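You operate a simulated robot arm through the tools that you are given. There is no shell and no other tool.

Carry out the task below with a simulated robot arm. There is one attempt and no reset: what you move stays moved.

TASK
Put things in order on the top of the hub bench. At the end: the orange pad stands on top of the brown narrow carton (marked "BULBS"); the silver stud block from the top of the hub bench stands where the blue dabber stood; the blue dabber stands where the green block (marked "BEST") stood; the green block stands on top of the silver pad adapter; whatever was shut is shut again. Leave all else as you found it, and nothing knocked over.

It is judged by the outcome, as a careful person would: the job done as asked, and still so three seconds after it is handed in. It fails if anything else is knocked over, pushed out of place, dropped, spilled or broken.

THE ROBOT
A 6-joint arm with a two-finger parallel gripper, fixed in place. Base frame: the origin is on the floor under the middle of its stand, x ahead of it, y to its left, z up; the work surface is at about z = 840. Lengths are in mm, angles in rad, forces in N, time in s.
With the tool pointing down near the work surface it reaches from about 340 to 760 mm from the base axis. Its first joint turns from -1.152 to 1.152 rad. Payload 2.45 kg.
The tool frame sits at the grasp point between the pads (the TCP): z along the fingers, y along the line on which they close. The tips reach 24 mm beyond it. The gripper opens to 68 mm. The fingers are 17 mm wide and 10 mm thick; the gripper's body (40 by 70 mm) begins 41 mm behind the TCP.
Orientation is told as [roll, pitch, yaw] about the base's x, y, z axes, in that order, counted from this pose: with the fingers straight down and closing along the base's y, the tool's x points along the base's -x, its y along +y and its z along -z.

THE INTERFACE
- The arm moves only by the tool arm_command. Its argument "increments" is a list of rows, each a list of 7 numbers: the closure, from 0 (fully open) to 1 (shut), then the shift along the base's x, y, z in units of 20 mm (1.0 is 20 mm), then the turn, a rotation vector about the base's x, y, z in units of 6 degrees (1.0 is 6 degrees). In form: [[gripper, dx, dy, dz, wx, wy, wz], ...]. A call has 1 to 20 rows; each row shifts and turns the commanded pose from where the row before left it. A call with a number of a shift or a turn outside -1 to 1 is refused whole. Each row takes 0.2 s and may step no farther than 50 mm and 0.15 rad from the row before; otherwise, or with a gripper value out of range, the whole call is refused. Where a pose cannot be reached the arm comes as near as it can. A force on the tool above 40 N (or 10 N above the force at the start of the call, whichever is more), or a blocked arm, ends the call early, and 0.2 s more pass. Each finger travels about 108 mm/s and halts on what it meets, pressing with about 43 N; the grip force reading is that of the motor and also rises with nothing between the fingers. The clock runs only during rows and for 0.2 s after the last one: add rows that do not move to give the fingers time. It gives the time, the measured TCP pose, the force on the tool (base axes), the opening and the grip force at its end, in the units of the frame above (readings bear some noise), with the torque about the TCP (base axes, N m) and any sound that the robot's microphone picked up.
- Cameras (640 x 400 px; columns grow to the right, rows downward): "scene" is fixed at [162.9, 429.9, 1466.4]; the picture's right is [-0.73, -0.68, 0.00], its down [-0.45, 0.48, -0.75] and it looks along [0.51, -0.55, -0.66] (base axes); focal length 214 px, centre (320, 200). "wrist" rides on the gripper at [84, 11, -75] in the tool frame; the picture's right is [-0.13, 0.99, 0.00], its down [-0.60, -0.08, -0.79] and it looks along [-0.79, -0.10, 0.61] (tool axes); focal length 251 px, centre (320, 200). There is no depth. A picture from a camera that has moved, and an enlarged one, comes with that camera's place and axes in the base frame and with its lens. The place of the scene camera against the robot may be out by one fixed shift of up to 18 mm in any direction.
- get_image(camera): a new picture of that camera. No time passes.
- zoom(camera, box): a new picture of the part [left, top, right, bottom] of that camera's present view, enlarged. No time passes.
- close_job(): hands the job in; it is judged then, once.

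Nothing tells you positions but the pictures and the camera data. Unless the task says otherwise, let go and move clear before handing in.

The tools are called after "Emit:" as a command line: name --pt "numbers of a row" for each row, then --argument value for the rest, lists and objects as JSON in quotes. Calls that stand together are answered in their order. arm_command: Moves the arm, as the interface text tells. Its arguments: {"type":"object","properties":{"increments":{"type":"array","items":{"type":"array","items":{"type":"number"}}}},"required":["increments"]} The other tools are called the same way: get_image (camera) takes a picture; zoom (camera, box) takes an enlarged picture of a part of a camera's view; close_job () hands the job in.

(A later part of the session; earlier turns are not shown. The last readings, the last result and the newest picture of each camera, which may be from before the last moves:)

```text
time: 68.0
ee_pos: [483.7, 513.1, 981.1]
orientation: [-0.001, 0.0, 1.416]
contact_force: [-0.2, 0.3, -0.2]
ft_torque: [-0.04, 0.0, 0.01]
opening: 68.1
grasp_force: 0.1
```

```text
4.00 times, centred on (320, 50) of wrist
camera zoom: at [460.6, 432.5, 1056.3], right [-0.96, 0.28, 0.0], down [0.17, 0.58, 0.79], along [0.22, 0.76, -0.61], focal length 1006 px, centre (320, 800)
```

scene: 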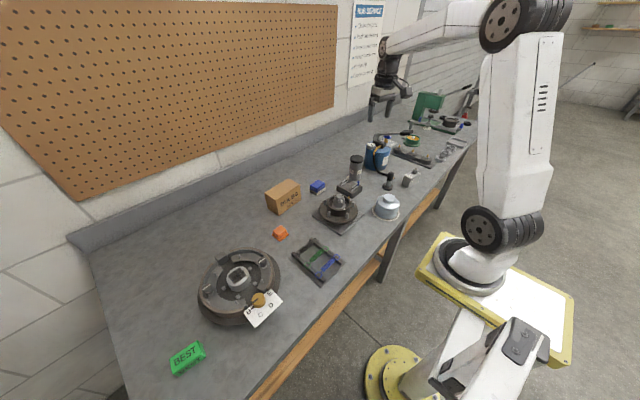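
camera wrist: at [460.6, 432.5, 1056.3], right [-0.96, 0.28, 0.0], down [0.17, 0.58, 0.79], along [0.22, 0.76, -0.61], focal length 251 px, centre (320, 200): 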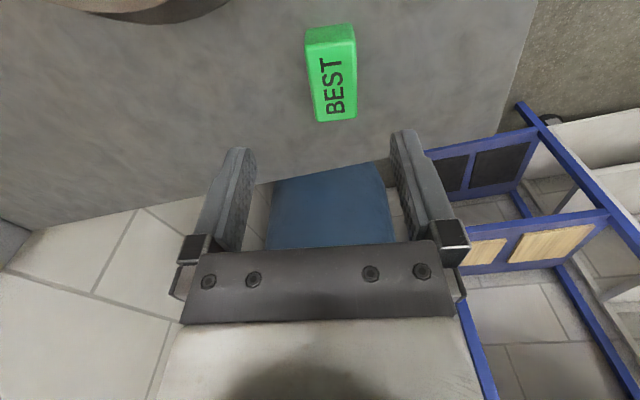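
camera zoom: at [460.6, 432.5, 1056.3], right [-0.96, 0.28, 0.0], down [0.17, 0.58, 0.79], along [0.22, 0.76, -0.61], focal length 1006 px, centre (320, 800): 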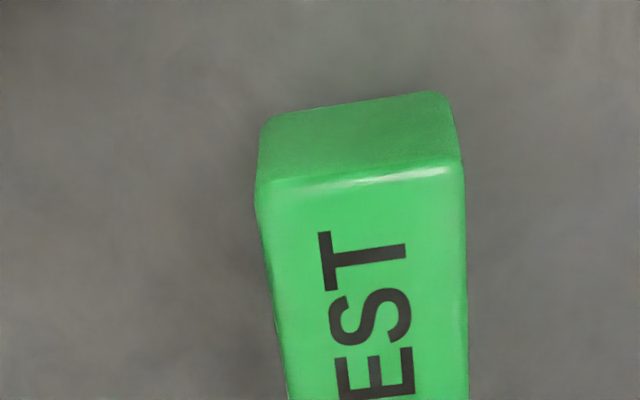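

The green block measures about 60 × 34 × 30 mm, centred at (478.4,531.4) with its long side at about 81.5°. I'll centre over it and descend partway to check the finger clearance.

Emit:
arm_command --pt "0 -0.13 0.46 0 0 0 0" --pt "0 -0.13 0.46 -1 0 0 0" --pt "0 0 0 -1 0 0 0" --pt "0 0 0 -1 0 0 0" --pt "0 0 0 -1 0 0 0" --pt "0 0 0 0 0 0 0"

Emit:
get_image --camera "wrist"

Emit:
zoom --camera "scene" --box '[150, 310, 230, 390]'

```text
time: 69.4
ee_pos: [479.6, 532.4, 901.8]
orientation: [-0.001, 0.002, 1.414]
contact_force: [-0.6, 0.6, -0.1]
ft_torque: [-0.01, -0.03, -0.02]
opening: 68.1
grasp_force: 0.0
```

```text
taken
camera wrist: at [456.3, 450.7, 977.1], right [-0.96, 0.28, 0.0], down [0.17, 0.58, 0.79], along [0.22, 0.76, -0.61], focal length 251 px, centre (320, 200)
```

wrist: 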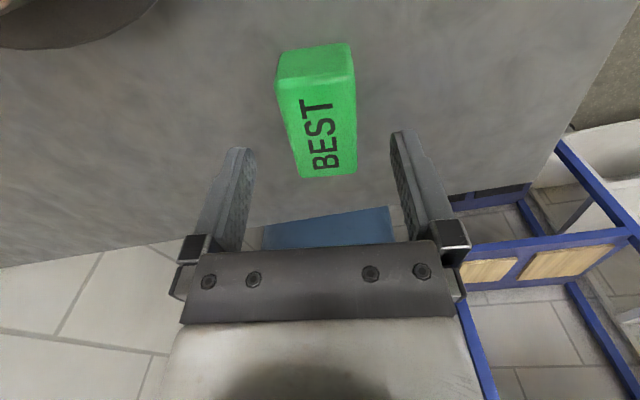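

```text
5.00 times, centred on (190, 350) of scene
camera zoom: at [162.9, 429.9, 1466.4], right [-0.73, -0.68, 0.0], down [-0.45, 0.48, -0.75], along [0.51, -0.55, -0.66], focal length 1072 px, centre (970, -550)
```

zoom: 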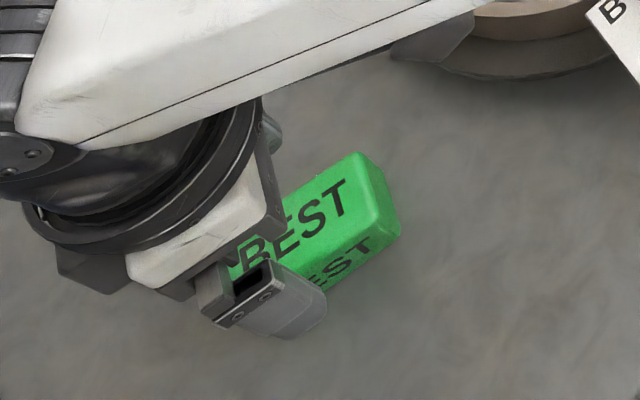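

The block is centred between the fingers. I'll go down to z≈870, close on it and check the grip.

Emit:
arm_command --pt "0 0 0 -0.8 0 0 0" --pt "0 0 0 -0.75 0 0 0" --pt "0 0 0 0 0 0 0" --pt "1 0 0 0 0 0 0" --pt "1 0 0 0 0 0 0" --pt "1 0 0 0 0 0 0"

Emit:
get_image --camera "wrist"

```text
time: 70.8
ee_pos: [477.9, 531.6, 869.7]
orientation: [0.0, 0.0, 1.416]
contact_force: [0.5, -0.4, -0.8]
ft_torque: [0.04, 0.01, 0.02]
opening: 35.1
grasp_force: 42.5
```

```text
taken
camera wrist: at [455.2, 451.0, 945.2], right [-0.96, 0.28, 0.0], down [0.17, 0.58, 0.79], along [0.22, 0.76, -0.61], focal length 251 px, centre (320, 200)
```

wrist: 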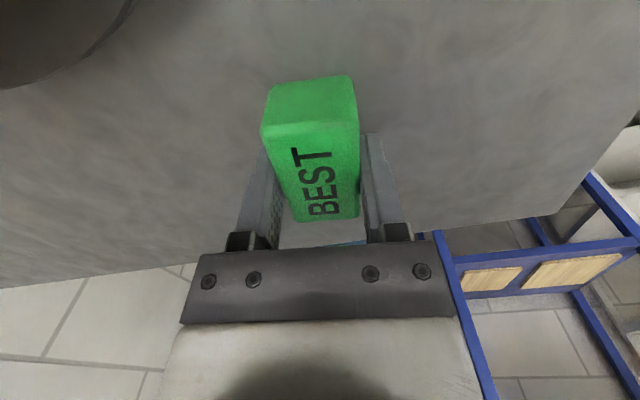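

The green block is gripped at 35 mm. I'll lift it high and start carrying it across to the pad adapter, turning the gripper back towards yaw 0 on the way.

Emit:
arm_command --pt "1 0 0 0.5 0 0 0" --pt "1 0 0 1 0 0 0" --pt "1 0 0 1 0 0 0" --pt "1 0 0 1 0 0 0" --pt "1 0 0 1 0 0 0" --pt "1 0 0 1 0 0 0" --pt "1 0 0 1 0 0 0" --pt "1 0 0 1 0 0 0" --pt "1 0 0 1 0 0 0" --pt "1 0 0 1 0 0 0" --pt "1 0 0 1 0 0 0" --pt "1 0 -0.5 1 0 0 -0.34" --pt "1 0.1 -1 1 0 0 -0.34" --pt "1 0.18 -1 0.5 0 0 -0.34" --pt "1 0.18 -1 0 0 0 -0.34" --pt "1 0.18 -1 0 0 0 -0.34" --pt "1 0.18 -1 0 0 0 -0.34" --pt "1 0.18 -1 0 0 0 -0.34" --pt "1 0.18 -1 0 0 0 -0.34" --pt "1 0.18 -1 0 0 0 -0.34"

Emit:
arm_command --pt "1 0.18 -1 0 0 0 -0.34" --pt "1 0.18 -1 0 0 0 -0.34" --pt "1 0.18 -1 0 0 0 -0.34" --pt "1 0.18 -1 0 0 0 -0.34" --pt "1 0.18 -1 0 0 0 -0.34" --pt "1 0.18 -1 0 0 0 -0.34" --pt "1 0.18 -1 0 0 0 -0.34" --pt "1 0.18 -1 0 0 0 -0.34" --pt "1 0.18 -1 0 0 0 -0.34" --pt "1 0.18 -1 0 0 0 -0.34" --pt "1 0.18 -1 0 0 0 -0.34" --pt "1 0.18 -1 0 0 0 -0.34" --pt "1 0.18 -1 0 0 0 -0.34" --pt "1 0.18 -1 0 0 0 -0.34" --pt "1 0.18 -1 0 0 0 -0.34" --pt "1 0.18 -1 0 0 0 -0.34" --pt "1 0.18 -1 0 0 0 -0.34" --pt "1 0.18 -1 0 0 0 -0.34" --pt "1 0.18 -1 0 0 0 -0.34" --pt "1 0.18 -1 0 0 0 -0.34"

Emit:
get_image --camera "wrist"

Emit:
get_image --camera "scene"

```text
time: 75.0
ee_pos: [505.3, 360.0, 1129.4]
orientation: [0.0, 0.0, 1.094]
contact_force: [-0.7, -0.1, -0.4]
ft_torque: [-0.01, -0.01, -0.01]
opening: 35.4
grasp_force: 43.1
```

```text
time: 79.2
ee_pos: [578.3, -37.6, 1130.5]
orientation: [-0.001, -0.001, 0.382]
contact_force: [0.4, -0.5, -0.8]
ft_torque: [0.02, 0.0, -0.01]
opening: 34.8
grasp_force: 43.4
```

```text
taken
camera wrist: at [497.2, -58.7, 1205.5], right [-0.25, 0.97, 0.0], down [0.59, 0.15, 0.79], along [0.77, 0.2, -0.61], focal length 251 px, centre (320, 200)
```

wrist: 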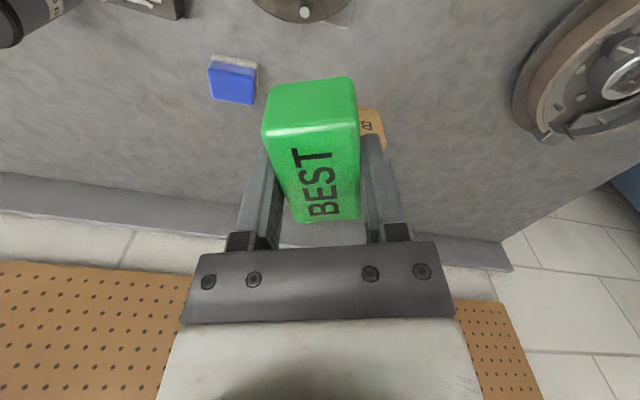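

```text
taken
```

scene: 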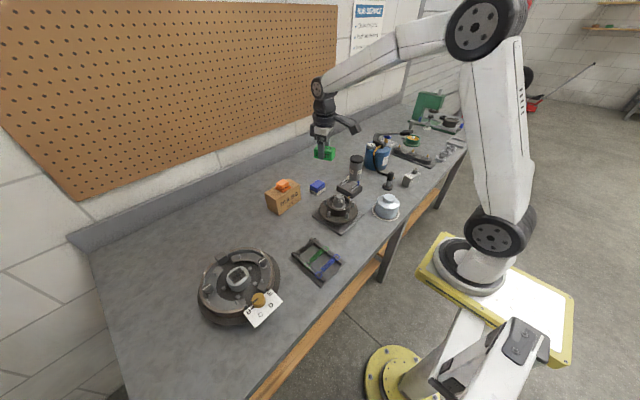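

The block is held steady. I'll carry on towards the adapter and stop just short of it to fix its position.

Emit:
arm_command --pt "1 0.1 -1 0 0 0 -0.57" --pt "1 0.1 -1 0 0 0 -0.57" --pt "1 0.1 -1 0 0 0 -0.57" --pt "1 0.1 -1 0 0 0 -0.57" --pt "1 0.1 -1 0 0 0 -0.57" --pt "1 0.1 -1 0 0 0 -0.57" --pt "1 0.1 -1 0 0 0 -0.57" --pt "1 0.1 -1 0 0 0 -0.57" --pt "1 0.1 -1 0 0 0 -0.57" --pt "1 0.1 -1 0 0 0 -0.57" --pt "1 0.1 -1 0 0 0 -0.57" --pt "1 0 -1 0 0 0 -0.57" --pt "1 0 -1 0 0 0 -0.57" --pt "1 0 0 0 0 0 0"

Emit:
get_image --camera "wrist"

Emit:
zoom --camera "wrist" --box '[240, 0, 400, 100]'

```text
time: 82.2
ee_pos: [597.6, -297.1, 1130.3]
orientation: [-0.001, 0.001, -0.395]
contact_force: [-0.6, 0.6, -0.6]
ft_torque: [0.03, 0.0, 0.04]
opening: 35.3
grasp_force: 42.7
```

```text
taken
camera wrist: at [524.5, -254.5, 1206.2], right [0.5, 0.87, 0.0], down [0.53, -0.3, 0.79], along [0.69, -0.4, -0.61], focal length 251 px, centre (320, 200)
```

wrist: 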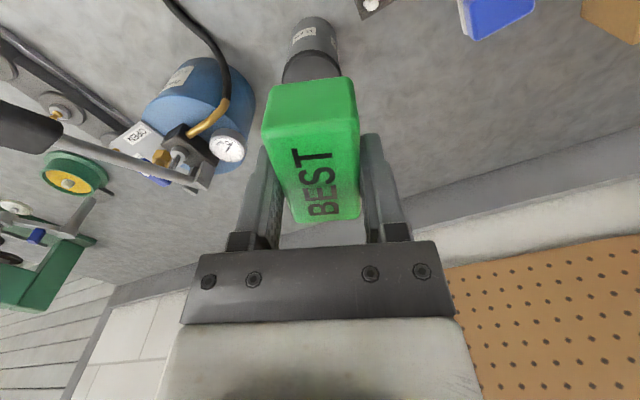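

```text
4.00 times, centred on (320, 50) of wrist
camera zoom: at [524.5, -254.5, 1206.2], right [0.5, 0.87, 0.0], down [0.53, -0.3, 0.79], along [0.69, -0.4, -0.61], focal length 1006 px, centre (320, 800)
```

zoom: 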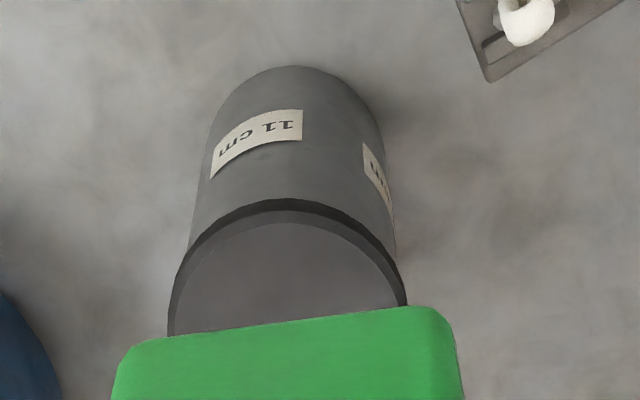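

The adapter's axis comes out at about (640,-330) with its top at z≈951, and the pump's gauge is safely clear. I'll move over the adapter and lower to about 20 mm above it.

Emit:
arm_command --pt "1 0.7 -0.55 0 0 0 0" --pt "1 0.7 -0.55 0 0 0 0" --pt "1 0.7 -0.55 0 0 0 0" --pt "1 0 0 -1 0 0 0" --pt "1 0 0 -1 0 0 0" --pt "1 0 0 -1 0 0 0" --pt "1 0 0 -1 0 0 0" --pt "1 0 0 -1 0 0 0" --pt "1 0 0 -1 0 0 0" --pt "1 0 0 -0.4 0 0 0" --pt "1 0 0 0 0 0 0"

Emit:
get_image --camera "wrist"

Emit:
zoom --camera "scene" --box '[325, 130, 395, 195]'

```text
time: 84.6
ee_pos: [640.5, -331.0, 1003.6]
orientation: [0.001, 0.0, -0.394]
contact_force: [0.4, -0.2, -1.4]
ft_torque: [-0.01, 0.01, -0.03]
opening: 35.2
grasp_force: 42.9
```

```text
taken
camera wrist: at [567.7, -289.0, 1078.0], right [0.5, 0.87, 0.0], down [0.53, -0.3, 0.79], along [0.69, -0.4, -0.61], focal length 251 px, centre (320, 200)
```

wrist: 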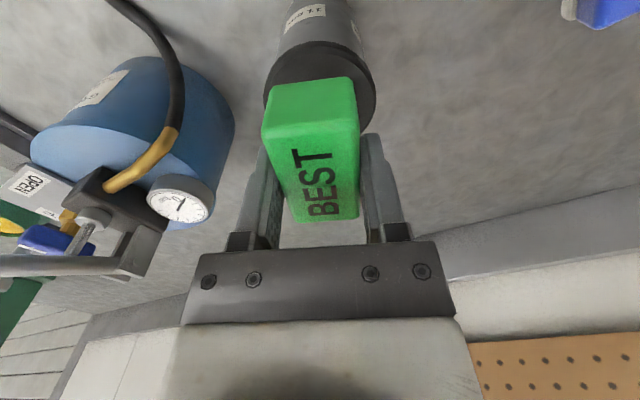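

```text
6.15 times, centred on (360, 162) of scene
camera zoom: at [162.9, 429.8, 1466.4], right [-0.73, -0.68, 0.0], down [-0.45, 0.48, -0.75], along [0.51, -0.55, -0.66], focal length 1320 px, centre (74, 431)
```

zoom: 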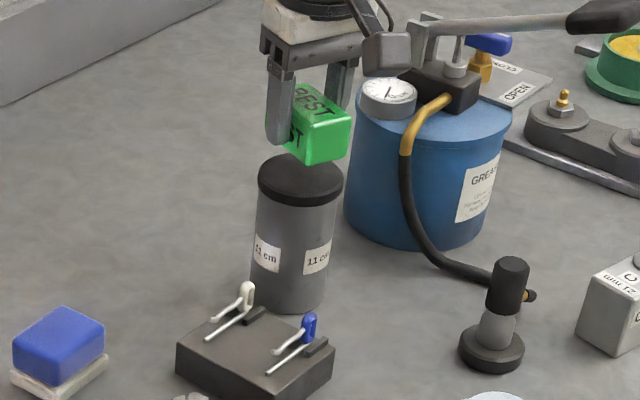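

The block is above the adapter. I'll zoom in to check how well it is centred before lowering.

Emit:
zoom --camera "wrist" --box '[230, 0, 410, 112]'

Emit:
zoom --camera "scene" --box '[345, 140, 375, 165]'

```text
3.56 times, centred on (320, 56) of wrist
camera zoom: at [567.7, -289.0, 1078.0], right [0.5, 0.87, 0.0], down [0.53, -0.3, 0.79], along [0.69, -0.4, -0.61], focal length 894 px, centre (320, 712)
```

zoom: 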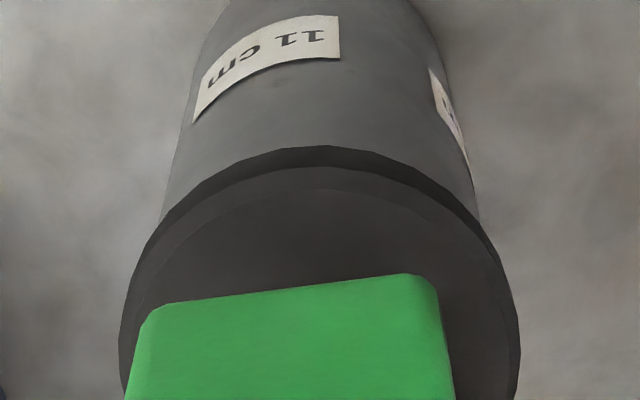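

```text
16.00 times, centred on (360, 152) of scene
camera zoom: at [162.9, 429.8, 1466.4], right [-0.73, -0.68, 0.0], down [-0.45, 0.48, -0.75], along [0.51, -0.55, -0.66], focal length 3432 px, centre (-320, 960)
```

zoom: 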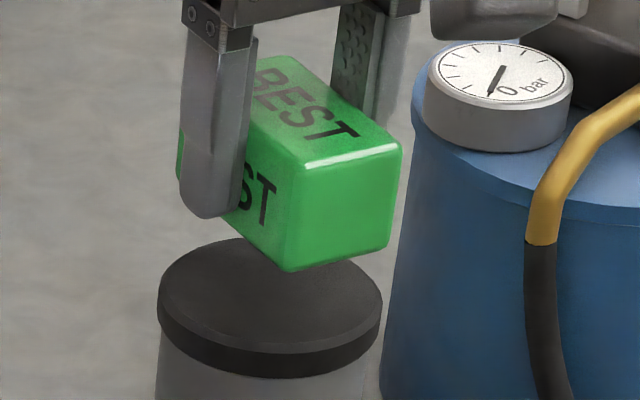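

The block is within about 2.5 mm of the adapter's axis. I'll nudge it in and lower it gently in small steps to contact.

Emit:
arm_command --pt "1 -0.08 0.05 -0.4 0 0 0" --pt "1 0 0 -0.4 0 0 0" --pt "1 0 0 -0.1 0 0 0" --pt "1 0 0 0 0 0 0"

Emit:
zoom --camera "scene" --box '[340, 140, 380, 175]'

```text
time: 85.6
ee_pos: [638.3, -330.0, 983.6]
orientation: [-0.001, -0.001, -0.395]
contact_force: [0.2, -0.2, -0.3]
ft_torque: [0.03, 0.02, 0.01]
opening: 35.3
grasp_force: 43.2
```

```text
11.43 times, centred on (360, 158) of scene
camera zoom: at [162.9, 429.8, 1466.4], right [-0.73, -0.68, 0.0], down [-0.45, 0.48, -0.75], along [0.51, -0.55, -0.66], focal length 2451 px, centre (-137, 686)
```

zoom: 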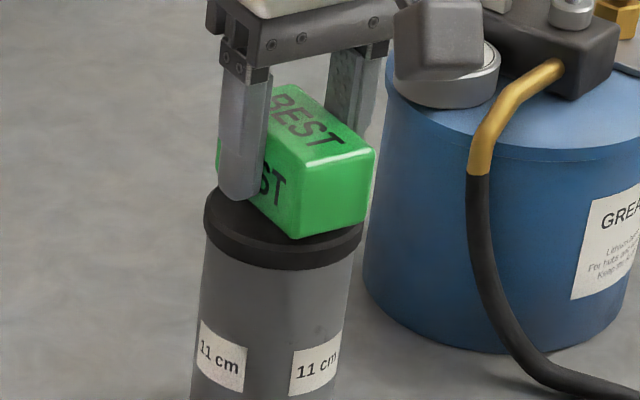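

There is almost no gap left and no contact yet. I'll step down by a millimetre at a time and watch the force.

Emit:
arm_command --pt "1 0 0 -0.06 0 0 0" --pt "1 0 0 -0.05 0 0 0" --pt "1 0 0 0 0 0 0"

```text
time: 86.4
ee_pos: [638.1, -329.3, 982.2]
orientation: [0.001, 0.0, -0.396]
contact_force: [-0.3, -0.2, -0.3]
ft_torque: [0.03, -0.01, 0.02]
opening: 35.0
grasp_force: 43.1
```

Emit:
arm_command --pt "1 0 0 -0.05 0 0 0" --pt "1 0 0 -0.05 0 0 0" --pt "1 0 0 0 0 0 0"

Emit:
zoom --camera "scene" --box '[340, 140, 380, 175]'

```text
time: 87.2
ee_pos: [639.4, -330.6, 980.1]
orientation: [-0.001, 0.0, -0.394]
contact_force: [0.5, 0.2, -0.1]
ft_torque: [-0.02, 0.0, 0.0]
opening: 35.1
grasp_force: 42.8
```

```text
11.43 times, centred on (360, 158) of scene
camera zoom: at [162.9, 429.9, 1466.4], right [-0.73, -0.68, 0.0], down [-0.45, 0.48, -0.75], along [0.51, -0.55, -0.66], focal length 2451 px, centre (-137, 686)
```

zoom: 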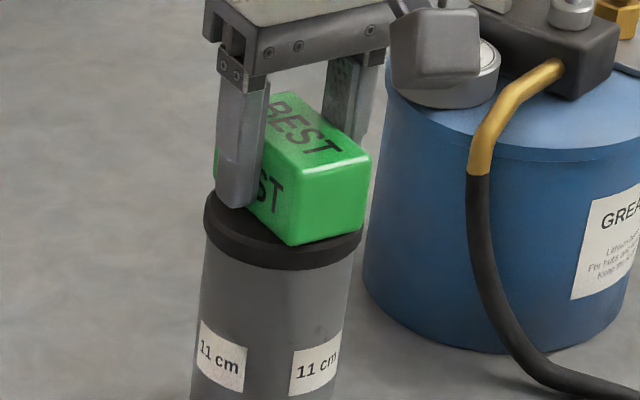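

Emit:
arm_command --pt "1 0 0 -0.05 0 0 0" --pt "1 0 0 -0.05 0 0 0" --pt "1 0 0 0 0 0 0"

```text
time: 88.0
ee_pos: [638.7, -329.8, 978.9]
orientation: [-0.001, -0.002, -0.395]
contact_force: [-1.7, 1.8, 6.3]
ft_torque: [0.05, 0.14, -0.03]
opening: 35.2
grasp_force: 43.0
```

The block has touched down with about 6 N. I'll ease up a hair, open the fingers and look.

Emit:
arm_command --pt "1 0 0 0.04 0 0 0" --pt "0.6 0 0 0 0 0 0" --pt "0.2 0 0 0 0 0 0" --pt "0 0 0 0 0 0 0"

Emit:
zoom --camera "scene" --box '[340, 140, 380, 175]'

Emit:
get_image --camera "wrist"

```text
time: 89.0
ee_pos: [639.4, -329.5, 978.2]
orientation: [0.0, 0.0, -0.395]
contact_force: [-0.8, -0.5, 0.8]
ft_torque: [-0.02, 0.02, 0.01]
opening: 67.9
grasp_force: 0.0
```

```text
11.43 times, centred on (360, 158) of scene
camera zoom: at [162.9, 429.9, 1466.4], right [-0.73, -0.68, 0.0], down [-0.45, 0.48, -0.75], along [0.51, -0.55, -0.66], focal length 2451 px, centre (-137, 686)
```

zoom: 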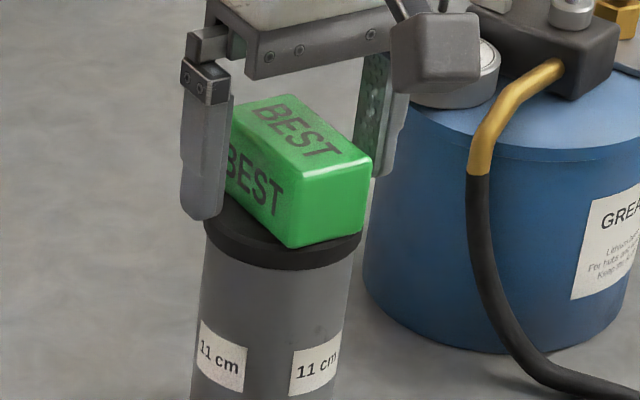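

```text
taken
camera wrist: at [565.9, -287.8, 1054.6], right [0.5, 0.87, 0.0], down [0.53, -0.3, 0.79], along [0.69, -0.4, -0.61], focal length 251 px, centre (320, 200)
```

wrist: 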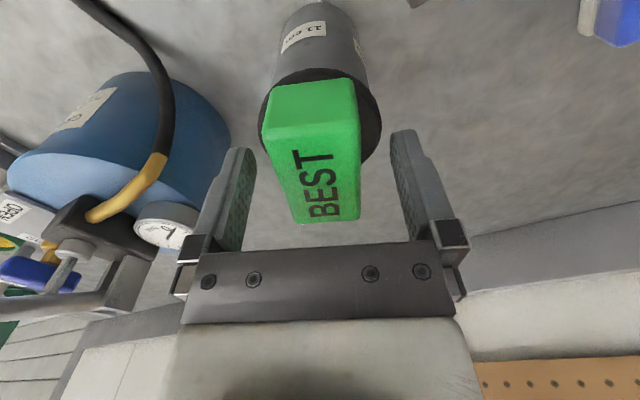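

The green block stands on the pad adapter. I'll rise straight up and then go back over the blue dabber.

Emit:
arm_command --pt "0 0 0 0.5 0 0 0" --pt "0 0 0 1 0 0 0" --pt "0 0 0 1 0 0 0" --pt "0 0 0 1 0 0 0" --pt "0 0 0 1 0 0 0" --pt "0 0 0 1 0 0 0" --pt "0 0.3 1 0 0 0 0.42" --pt "0 0.3 1 0 0 0 0.42" --pt "0 0.3 1 0 0 0 0.42" --pt "0 0.3 1 0 0 0 0.42" --pt "0 0.3 1 0 0 0 0.42" --pt "0 0.3 1 0 0 0 0.42" --pt "0 0.3 1 0 0 0 0.42" --pt "0 0.3 1 0 0 0 0.42" --pt "0 0.3 1 -0.5 0 0 0.42" --pt "0 0.3 0.9 -1 0 0 0.42" --pt "0 0 0 -1 0 0 0" --pt "0 0 0 -1 0 0 0" --pt "0 0 0 -1 0 0 0" --pt "0 0 0 0 0 0 0"

Emit:
get_image --camera "wrist"

Emit:
zoom --camera "scene" --box '[325, 130, 395, 195]'

```text
time: 93.2
ee_pos: [696.9, -131.2, 1001.9]
orientation: [0.0, 0.0, 0.046]
contact_force: [0.0, -0.1, -0.6]
ft_torque: [-0.01, -0.02, -0.02]
opening: 68.0
grasp_force: 0.0
```

```text
taken
camera wrist: at [614.2, -124.1, 1077.5], right [0.08, 1.0, 0.0], down [0.61, -0.05, 0.79], along [0.79, -0.07, -0.61], focal length 251 px, centre (320, 200)
```

wrist: 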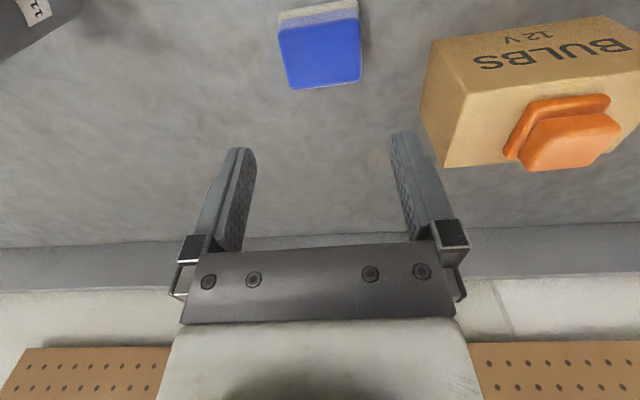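

```text
6.15 times, centred on (360, 162) of scene
camera zoom: at [162.9, 429.9, 1466.4], right [-0.73, -0.68, 0.0], down [-0.45, 0.48, -0.75], along [0.51, -0.55, -0.66], focal length 1320 px, centre (74, 431)
```

zoom: 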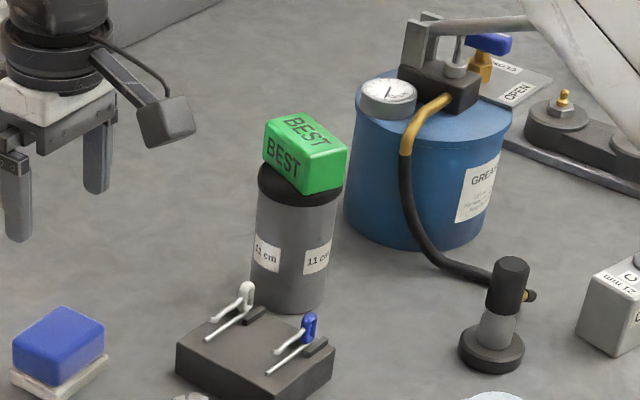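

The green block is standing well on the adapter. I'll zoom in on the dabber for the final grasp alignment.

Emit:
zoom --camera "wrist" --box '[240, 0, 400, 100]'

Emit:
zoom --camera "scene" --box '[300, 170, 340, 205]'

Emit:
zoom --camera "scene" --box '[340, 140, 380, 175]'

```text
4.00 times, centred on (320, 50) of wrist
camera zoom: at [614.2, -124.1, 1077.5], right [0.08, 1.0, 0.0], down [0.61, -0.05, 0.79], along [0.79, -0.07, -0.61], focal length 1006 px, centre (320, 800)
```

zoom: 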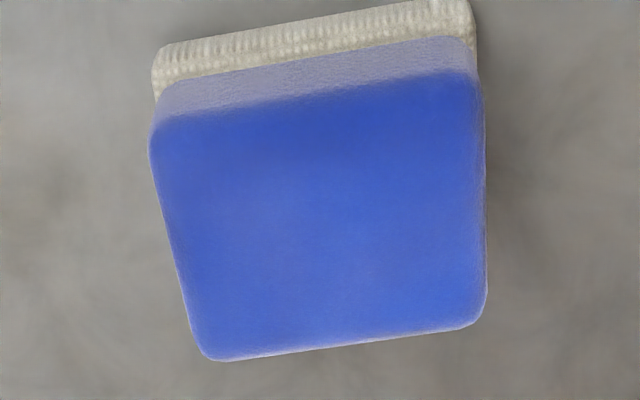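

```text
11.43 times, centred on (320, 188) of scene
camera zoom: at [162.9, 429.9, 1466.4], right [-0.73, -0.68, 0.0], down [-0.45, 0.48, -0.75], along [0.51, -0.55, -0.66], focal length 2451 px, centre (320, 343)
```

zoom: 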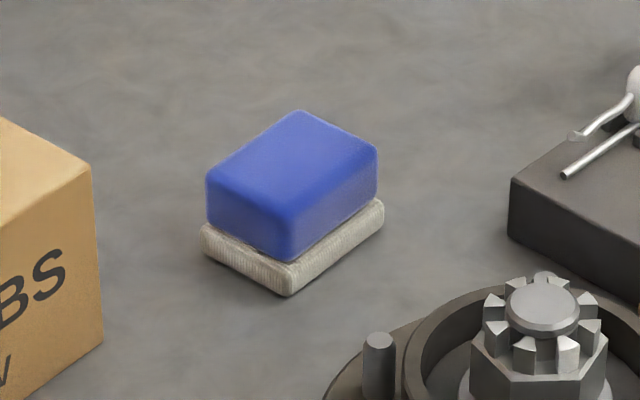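

```text
11.43 times, centred on (360, 158) of scene
camera zoom: at [162.9, 429.9, 1466.4], right [-0.73, -0.68, 0.0], down [-0.45, 0.48, -0.75], along [0.51, -0.55, -0.66], focal length 2451 px, centre (-137, 686)
```

zoom: 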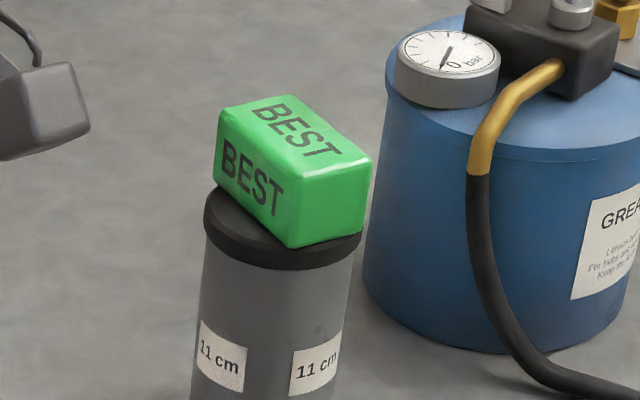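

The dabber centres at about (700.5,-130), turned about 2°, with its blue part spanning z≈854–880. I'll align and descend to grip the blue part above the felt.

Emit:
arm_command --pt "0 0.16 0.05 0 0 0 0" --pt "0 0 0 -1 0 0 0" --pt "0 0 0 -1 0 0 0" --pt "0 0 0 -1 0 0 0" --pt "0 0 0 -1 0 0 0" --pt "0 0 0 -0.7 0 0 0" --pt "0 0 0 0 0 0 0"

Emit:
get_image --camera "wrist"

Emit:
zoom --camera "scene" --box '[295, 160, 345, 205]'

```text
time: 94.8
ee_pos: [699.6, -132.9, 903.6]
orientation: [0.0, -0.001, 0.046]
contact_force: [0.9, 0.4, -0.7]
ft_torque: [0.02, 0.0, -0.02]
opening: 68.0
grasp_force: 0.1
```

```text
taken
camera wrist: at [616.2, -124.3, 979.4], right [0.08, 1.0, 0.0], down [0.61, -0.05, 0.79], along [0.79, -0.07, -0.61], focal length 251 px, centre (320, 200)
```

wrist: 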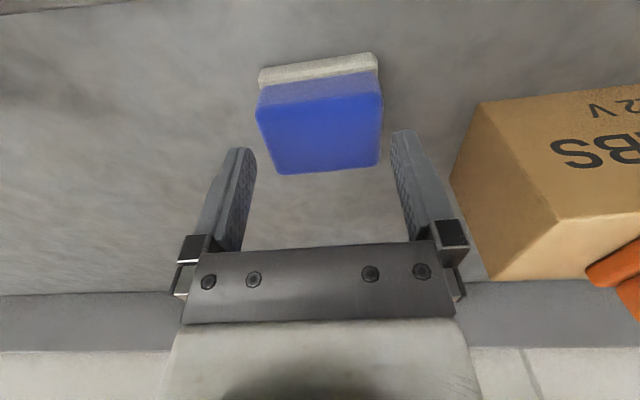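

```text
8.89 times, centred on (320, 182) of scene
camera zoom: at [162.9, 429.9, 1466.4], right [-0.73, -0.68, 0.0], down [-0.45, 0.48, -0.75], along [0.51, -0.55, -0.66], focal length 1906 px, centre (320, 356)
```

zoom: 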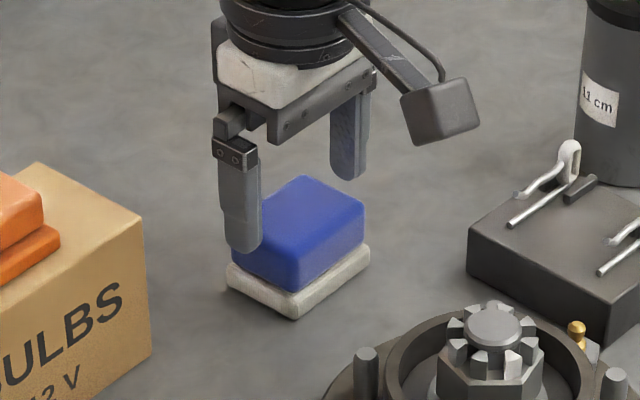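

The dabber sits about 2 mm to the +y side of the gripper's middle. I'll correct that, go down to grip height and close.

Emit:
arm_command --pt "0 -0.03 0.1 0 0 0 0" --pt "0 0 0 -0.5 0 0 0" --pt "0 0 0 -0.55 0 0 0" --pt "0 0 0 0 0 0 0" --pt "0.5 0 0 0 0 0 0" --pt "1 0 0 0 0 0 0" --pt "1 0 0 0 0 0 0"

Emit:
get_image --camera "wrist"

Emit:
zoom --camera "scene" --box '[295, 160, 345, 205]'

```text
time: 96.4
ee_pos: [702.2, -128.8, 884.2]
orientation: [0.001, 0.001, 0.045]
contact_force: [0.4, -0.1, 1.9]
ft_torque: [0.07, -0.01, 0.0]
opening: 59.5
grasp_force: 43.4
```

```text
taken
camera wrist: at [617.7, -121.7, 959.3], right [0.08, 1.0, 0.0], down [0.61, -0.05, 0.79], along [0.79, -0.07, -0.61], focal length 251 px, centre (320, 200)
```

wrist: 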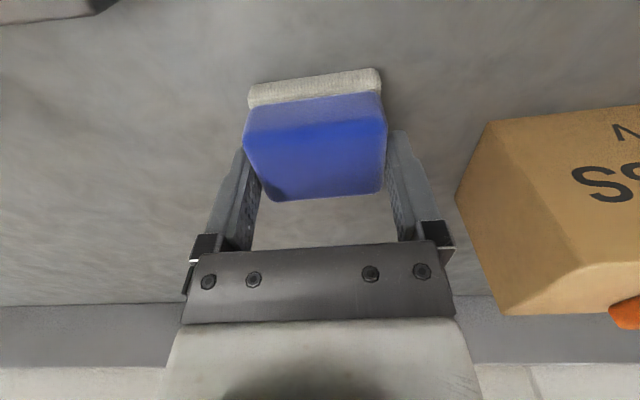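

```text
8.89 times, centred on (320, 182) of scene
camera zoom: at [162.9, 429.9, 1466.4], right [-0.73, -0.68, 0.0], down [-0.45, 0.48, -0.75], along [0.51, -0.55, -0.66], focal length 1906 px, centre (320, 356)
```

zoom: 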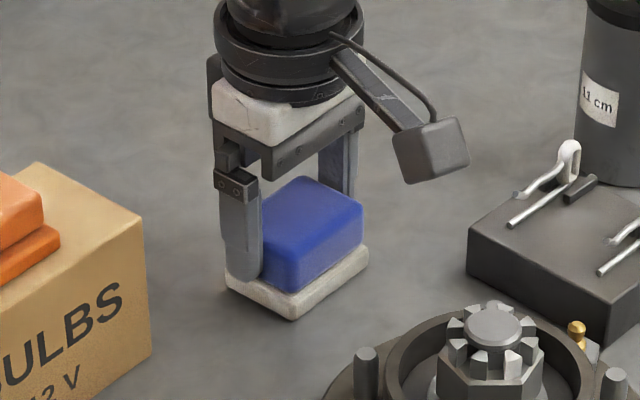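

The dabber is held at 59.5 mm and its original centre is recorded as about (702,-130). I'll lift it and carry it to where the green block stood.

Emit:
arm_command --pt "1 0 0 0.3 0 0 0" --pt "1 0 0 0.7 0 0 0" --pt "1 0 0 1 0 0 0" --pt "1 0 0 1 0 0 0" --pt "1 0 0 1 0 0 0" --pt "1 0 0 1 0 0 0" --pt "1 0 0 1 0 0 0" --pt "1 0 0 1 0 0 0" --pt "1 0 0 1 0 0 0" --pt "1 0 0 1 0 0 0" --pt "1 0 0 1 0 0 0" --pt "1 -0.34 0.5 1 0 0 0" --pt "1 -0.34 1 1 0 0 0" --pt "1 -0.34 1 0 0 0 0" --pt "1 -0.34 1 0 0 0 0" --pt "1 -0.34 1 0 0 0 0" --pt "1 -0.34 1 0 0 0 0" --pt "1 -0.34 1 0 0 0 0" --pt "1 -0.34 1 0 0 0 0" --pt "1 -0.34 1 0 0 0 0"

Emit:
arm_command --pt "1 -0.34 1 0 0 0 0" --pt "1 -0.34 1 0 0 0 0" --pt "1 -0.34 1 0 0 0 0" --pt "1 -0.34 1 0 0 0 0" --pt "1 -0.34 1 0 0 0 0" --pt "1 -0.34 1 0 0 0 0" --pt "1 -0.34 1 0 0 0 0" --pt "1 -0.34 1 0 0 0 0" --pt "1 -0.34 1 0 0 0 0" --pt "1 -0.34 1 0 0 0 0" --pt "1 -0.34 1 0 0 0 0" --pt "1 -0.34 1 0 0 0 0" --pt "1 -0.34 1 0 0 0 0" --pt "1 -0.34 1 0 0 0 0" --pt "1 -0.34 1 0 0 0 0" --pt "1 -0.34 1 0 0 0 0" --pt "1 0 0 0 0 0 0"

Emit:
get_image --camera "wrist"

Emit:
get_image --camera "scene"

```text
time: 100.6
ee_pos: [641.8, 39.1, 1127.3]
orientation: [0.001, 0.0, 0.046]
contact_force: [0.0, -0.3, -0.5]
ft_torque: [0.03, 0.01, 0.0]
opening: 59.2
grasp_force: 43.3
```

```text
time: 104.2
ee_pos: [531.7, 359.6, 1125.5]
orientation: [-0.001, 0.0, 0.048]
contact_force: [-0.6, 0.2, -1.3]
ft_torque: [0.01, 0.0, 0.01]
opening: 58.9
grasp_force: 42.9
```

```text
taken
camera wrist: at [447.4, 367.6, 1200.3], right [0.08, 1.0, 0.0], down [0.61, -0.05, 0.79], along [0.79, -0.07, -0.61], focal length 251 px, centre (320, 200)
```

wrist: 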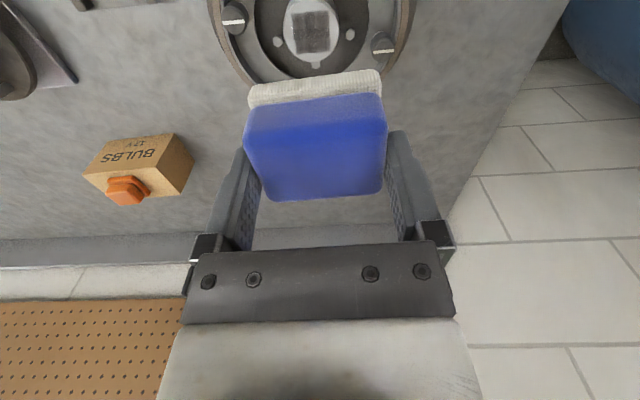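

```text
taken
```

scene: 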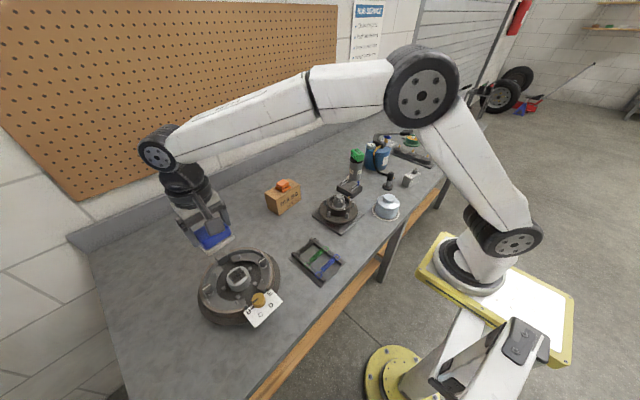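

The dabber is held firmly and passing above the brake. I'll continue to the green block's old place and lower to about 40 mm above the bench.

Emit:
arm_command --pt "1 -0.3 0.96 0 0 0 -0.2" --pt "1 -0.3 0.96 0 0 0 -0.2" --pt "1 -0.3 0.96 0 0 0 -0.2" --pt "1 -0.3 0.96 0 0 0 -0.2" --pt "1 -0.3 0.96 0 0 0 -0.2" --pt "1 -0.3 0.96 0 0 0 -0.2" --pt "1 -0.3 0.96 0 0 0 -0.2" --pt "1 -0.3 0.96 0 0 0 -0.2" --pt "1 -0.26 0.94 0 0 0 -0.2" --pt "1 0 0 -1 0 0 0" --pt "1 0 0 -1 0 0 0" --pt "1 0 0 -1 0 0 0" --pt "1 0 0 -1 0 0 0" --pt "1 0 0 -1 0 0 0" --pt "1 0 0 -1 0 0 0" --pt "1 0 0 -1 0 0 0" --pt "1 0 0 -1 0 0 0" --pt "1 0 0 -1 0 0 0" --pt "1 0 0 -1 0 0 0" --pt "1 0 0 0 0 0 0"

Emit:
get_image --camera "wrist"

Emit:
get_image --camera "scene"

```text
time: 108.4
ee_pos: [485.3, 542.0, 924.9]
orientation: [0.0, 0.0, -0.142]
contact_force: [0.2, -0.3, 0.1]
ft_torque: [0.01, -0.01, 0.01]
opening: 59.1
grasp_force: 42.9
out of reach, approached as far as the arm can: row 11, 13, 17
```

```text
taken
camera wrist: at [404.4, 565.5, 1000.6], right [0.27, 0.96, 0.0], down [0.59, -0.16, 0.79], along [0.76, -0.21, -0.61], focal length 251 px, centre (320, 200)
```

wrist: 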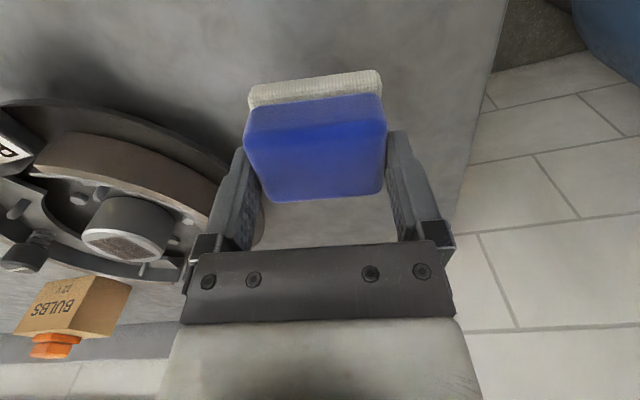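

```text
taken
```

scene: 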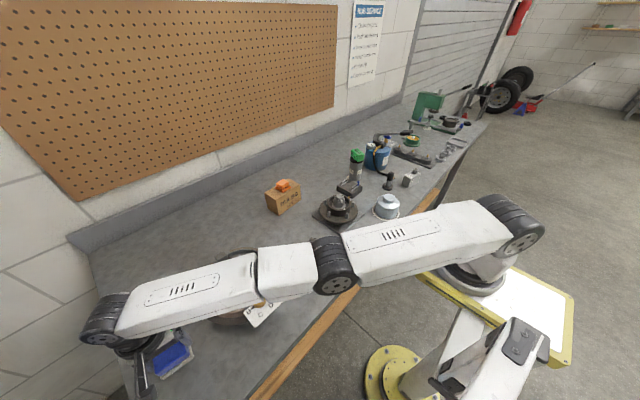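

The arm reported a few rows as not fully reachable and ended about 12 mm off, at (485.3,542). I'll correct towards (478.5,532), easing the yaw back a little, and check before lowering.

Emit:
arm_command --pt "1 -0.17 -0.25 0 0 0 0.5" --pt "1 -0.17 -0.25 0 0 0 0.5" --pt "1 0 0 0 0 0 0.5" --pt "1 0 0 0 0 0 0"

Emit:
get_image --camera "wrist"

```text
time: 109.4
ee_pos: [479.0, 533.5, 925.3]
orientation: [-0.001, 0.0, 0.015]
contact_force: [0.4, 0.4, 0.1]
ft_torque: [-0.01, 0.05, 0.02]
opening: 59.0
grasp_force: 43.0
```

```text
taken
camera wrist: at [395.5, 542.3, 1001.2], right [0.11, 0.99, 0.0], down [0.6, -0.07, 0.79], along [0.79, -0.09, -0.61], focal length 251 px, centre (320, 200)
```

wrist: 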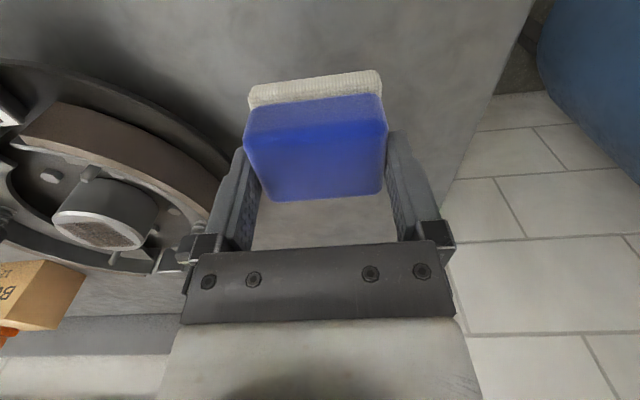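

The position is now right. I'll lower to just above the bench and then in small steps.

Emit:
arm_command --pt "1 -0.03 -0.06 -0.6 0 0 0" --pt "1 0 0 -0.6 0 0 0" --pt "1 0 0 -0.5 0 0 0" --pt "1 0 0 0 0 0 0"

Emit:
arm_command --pt "1 0 0 -0.06 0 0 0" --pt "1 0 0 -0.06 0 0 0" --pt "1 0 0 -0.06 0 0 0" --pt "1 0 0 0 0 0 0"

```text
time: 110.4
ee_pos: [479.5, 531.7, 891.3]
orientation: [-0.001, 0.001, 0.014]
contact_force: [0.6, -0.4, -1.4]
ft_torque: [0.02, 0.01, 0.01]
opening: 59.2
grasp_force: 42.8
```

```text
time: 111.4
ee_pos: [478.6, 533.2, 887.6]
orientation: [0.0, -0.001, 0.014]
contact_force: [-0.3, 0.9, -1.5]
ft_torque: [0.01, 0.01, 0.0]
opening: 59.3
grasp_force: 42.5
```

Emit:
arm_command --pt "1 0 0 -0.06 0 0 0" --pt "1 0 0 -0.06 0 0 0" --pt "1 0 0 -0.06 0 0 0" --pt "1 0 0 0 0 0 0"

Emit:
zoom --camera "wrist" --box '[220, 40, 420, 165]'

```text
time: 112.4
ee_pos: [479.1, 531.8, 883.3]
orientation: [0.0, 0.001, 0.013]
contact_force: [-1.2, -1.3, 2.7]
ft_torque: [-0.1, -0.02, 0.01]
opening: 59.0
grasp_force: 42.7
```

```text
3.20 times, centred on (320, 102) of wrist
camera zoom: at [394.6, 541.5, 959.3], right [0.11, 0.99, 0.0], down [0.6, -0.07, 0.79], along [0.79, -0.09, -0.61], focal length 805 px, centre (320, 512)
```

zoom: 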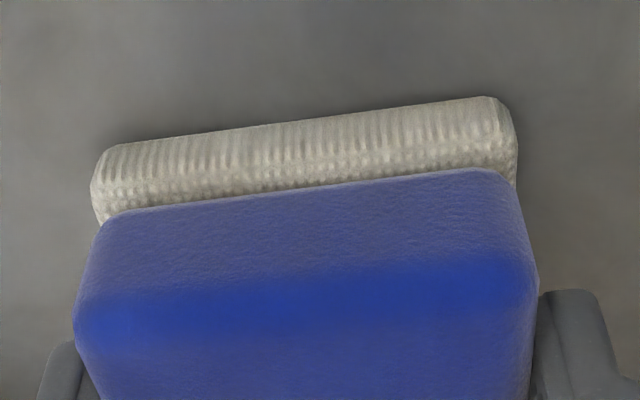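

The felt has touched the bench lightly. I'll release and rise straight up.

Emit:
arm_command --pt "0.8 0 0 0 0 0 0" --pt "0.4 0 0 0 0 0 0" --pt "0 0 0 0 0 0 0" --pt "0 0 0 0 0 0 0"

Emit:
get_image --camera "wrist"

Emit:
arm_command --pt "0 0 0 0.4 0 0 0" --pt "0 0 0 0.8 0 0 0" --pt "0 0 0 1 0 0 0" --pt "0 0 0 1 0 0 0" --pt "0 0 0 1 0 0 0" --pt "0 0 0 1 0 0 0" --pt "0 0 0 0 0 0 0"

Emit:
get_image --camera "wrist"

```text
time: 113.4
ee_pos: [477.1, 532.2, 884.3]
orientation: [0.0, 0.0, 0.015]
contact_force: [0.8, -0.2, -0.6]
ft_torque: [0.0, 0.01, 0.03]
opening: 67.8
grasp_force: 0.0
```

```text
taken
camera wrist: at [394.6, 541.3, 958.6], right [0.11, 0.99, 0.0], down [0.61, -0.07, 0.79], along [0.79, -0.09, -0.61], focal length 251 px, centre (320, 200)
```

wrist: 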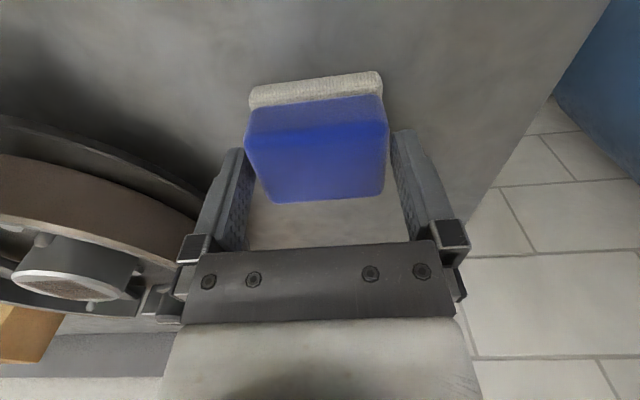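

```text
time: 115.0
ee_pos: [479.2, 531.8, 988.1]
orientation: [0.0, 0.0, 0.013]
contact_force: [-0.4, 0.1, 0.7]
ft_torque: [-0.03, -0.03, 0.01]
opening: 67.9
grasp_force: 0.1
```

```text
taken
camera wrist: at [396.4, 541.0, 1062.7], right [0.11, 0.99, 0.0], down [0.61, -0.07, 0.79], along [0.79, -0.09, -0.61], focal length 251 px, centre (320, 200)
```

wrist: 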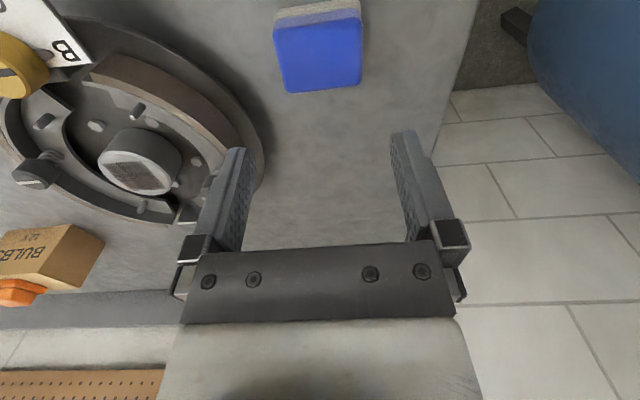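

The dabber stands where the green block was, at about (478,532.6). I'll rise and travel to the other end of the bench for the silver stud block.

Emit:
arm_command --pt "0 0 0 1 0 0 0" --pt "0 0 0 1 0 0 0" --pt "0 0 0 1 0 0 0" --pt "0 0 -0.5 1 0 0 0" --pt "0 0 -1 1 0 0 0" --pt "0 0 -1 1 0 0 0" --pt "0 0 -1 1 0 0 0" --pt "0 0 -1 0 0 0 0" --pt "0 0 -1 0 0 0 -0.2" --pt "0 0 -1 0 0 0 -0.2" --pt "0 0 -1 0 0 0 -0.2" --pt "0 0 -1 0 0 0 -0.2" --pt "0 0 -1 0 0 0 -0.2" --pt "0 0 -1 0 0 0 -0.2" --pt "0 0 -1 0 0 0 -0.2" --pt "0 0 -1 0 0 0 -0.2" --pt "0 0 -1 0 0 0 -0.2" --pt "0 0 -1 0 0 0 -0.2" --pt "0 0 -1 0 0 0 -0.2" --pt "0 0 -1 0 0 0 -0.2"

Emit:
arm_command --pt "0 0 -1 0 0 0 -0.2" --pt "0 0 -1 0 0 0 -0.2" --pt "0 0 -1 0 0 0 -0.2" --pt "0 0 -1 0 0 0 -0.2" --pt "0 0 -1 0 0 0 -0.2" --pt "0 0 -1 0 0 0 -0.2" --pt "0 0 -1 0 0 0 -0.2" --pt "0 0 -1 0 0 0 -0.2" --pt "0 0 -1 0 0 0 -0.2" --pt "0 0 -1 0 0 0 -0.2" --pt "0 0 -1 0 0 0 -0.2" --pt "0 0 -1 0 0 0 -0.2" --pt "0 0 -1 0 0 0 -0.2" --pt "0 0 -1 0 0 0 -0.2" --pt "0 0 -1 0 0 0 -0.2" --pt "0 0 -1 0 0 0 -0.2" --pt "0 0 -1 0 0 0 -0.2" --pt "0 0 -1 0 0 0 -0.2" --pt "0 0 -1 0 0 0 -0.2" --pt "0 0 -1 0 0 0 -0.2"

Emit:
arm_command --pt "0 -0.2 -1 0 0 0 -0.2" --pt "0 -0.2 -1 0 0 0 -0.2" --pt "0 -0.3 -1 0 0 0 -0.2" --pt "0 -0.3 -1 0 0 0 -0.2" --pt "0 -0.3 -1 0 0 0 -0.2" --pt "0 -0.3 -1 0 0 0 -0.2" --pt "0 -0.3 -1 0 0 0 -0.2" --pt "0 -0.3 -1 0 0 0 -0.2" --pt "0 -0.3 -1 0 0 0 -0.2" --pt "0 -0.3 -1 0 0 0 -0.2" --pt "0 -0.3 -1 0 0 0 -0.2" --pt "0 0 -1 0 0 0 0" --pt "0 0 -1 0 0 0 0" --pt "0 0 -1 0 0 0 0" --pt "0 0 0 0 0 0 0"

Emit:
get_image --camera "wrist"

Emit:
zoom --camera "scene" --box '[150, 310, 230, 390]'

```text
time: 119.2
ee_pos: [478.3, 203.3, 1126.9]
orientation: [0.0, 0.001, -0.238]
contact_force: [-0.4, -1.5, 0.5]
ft_torque: [-0.02, 0.0, -0.02]
opening: 68.0
grasp_force: 0.1
```

```text
time: 123.4
ee_pos: [478.6, -197.5, 1128.3]
orientation: [0.0, -0.002, -0.655]
contact_force: [0.4, 0.2, 0.1]
ft_torque: [0.02, 0.0, 0.04]
opening: 67.8
grasp_force: 0.2
```

```text
time: 126.6
ee_pos: [417.1, -478.7, 1127.5]
orientation: [0.0, -0.001, -0.888]
contact_force: [-0.5, 0.0, 0.0]
ft_torque: [0.03, 0.0, -0.01]
opening: 67.8
grasp_force: 0.0
```

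```text
taken
camera wrist: at [372.4, -406.5, 1203.0], right [0.85, 0.53, 0.0], down [0.32, -0.52, 0.79], along [0.42, -0.67, -0.61], focal length 251 px, centre (320, 200)
```

wrist: 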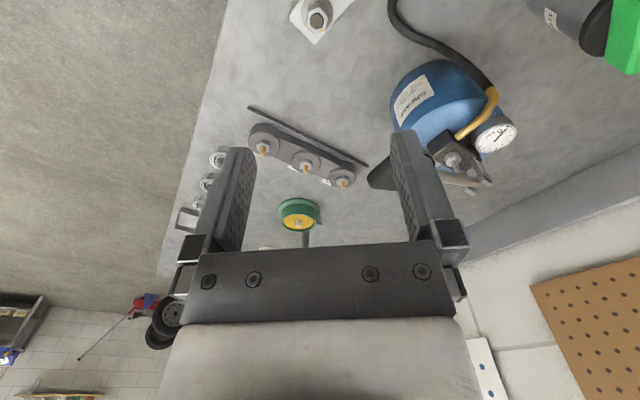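

```text
5.00 times, centred on (190, 350) of scene
camera zoom: at [162.9, 429.8, 1466.4], right [-0.73, -0.68, 0.0], down [-0.45, 0.48, -0.75], along [0.51, -0.55, -0.66], focal length 1072 px, centre (970, -550)
```

zoom: 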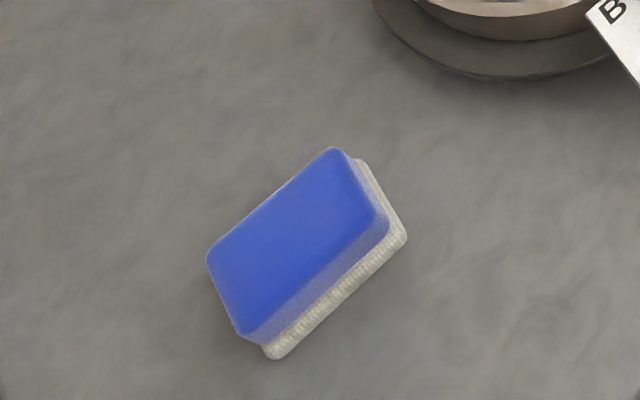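

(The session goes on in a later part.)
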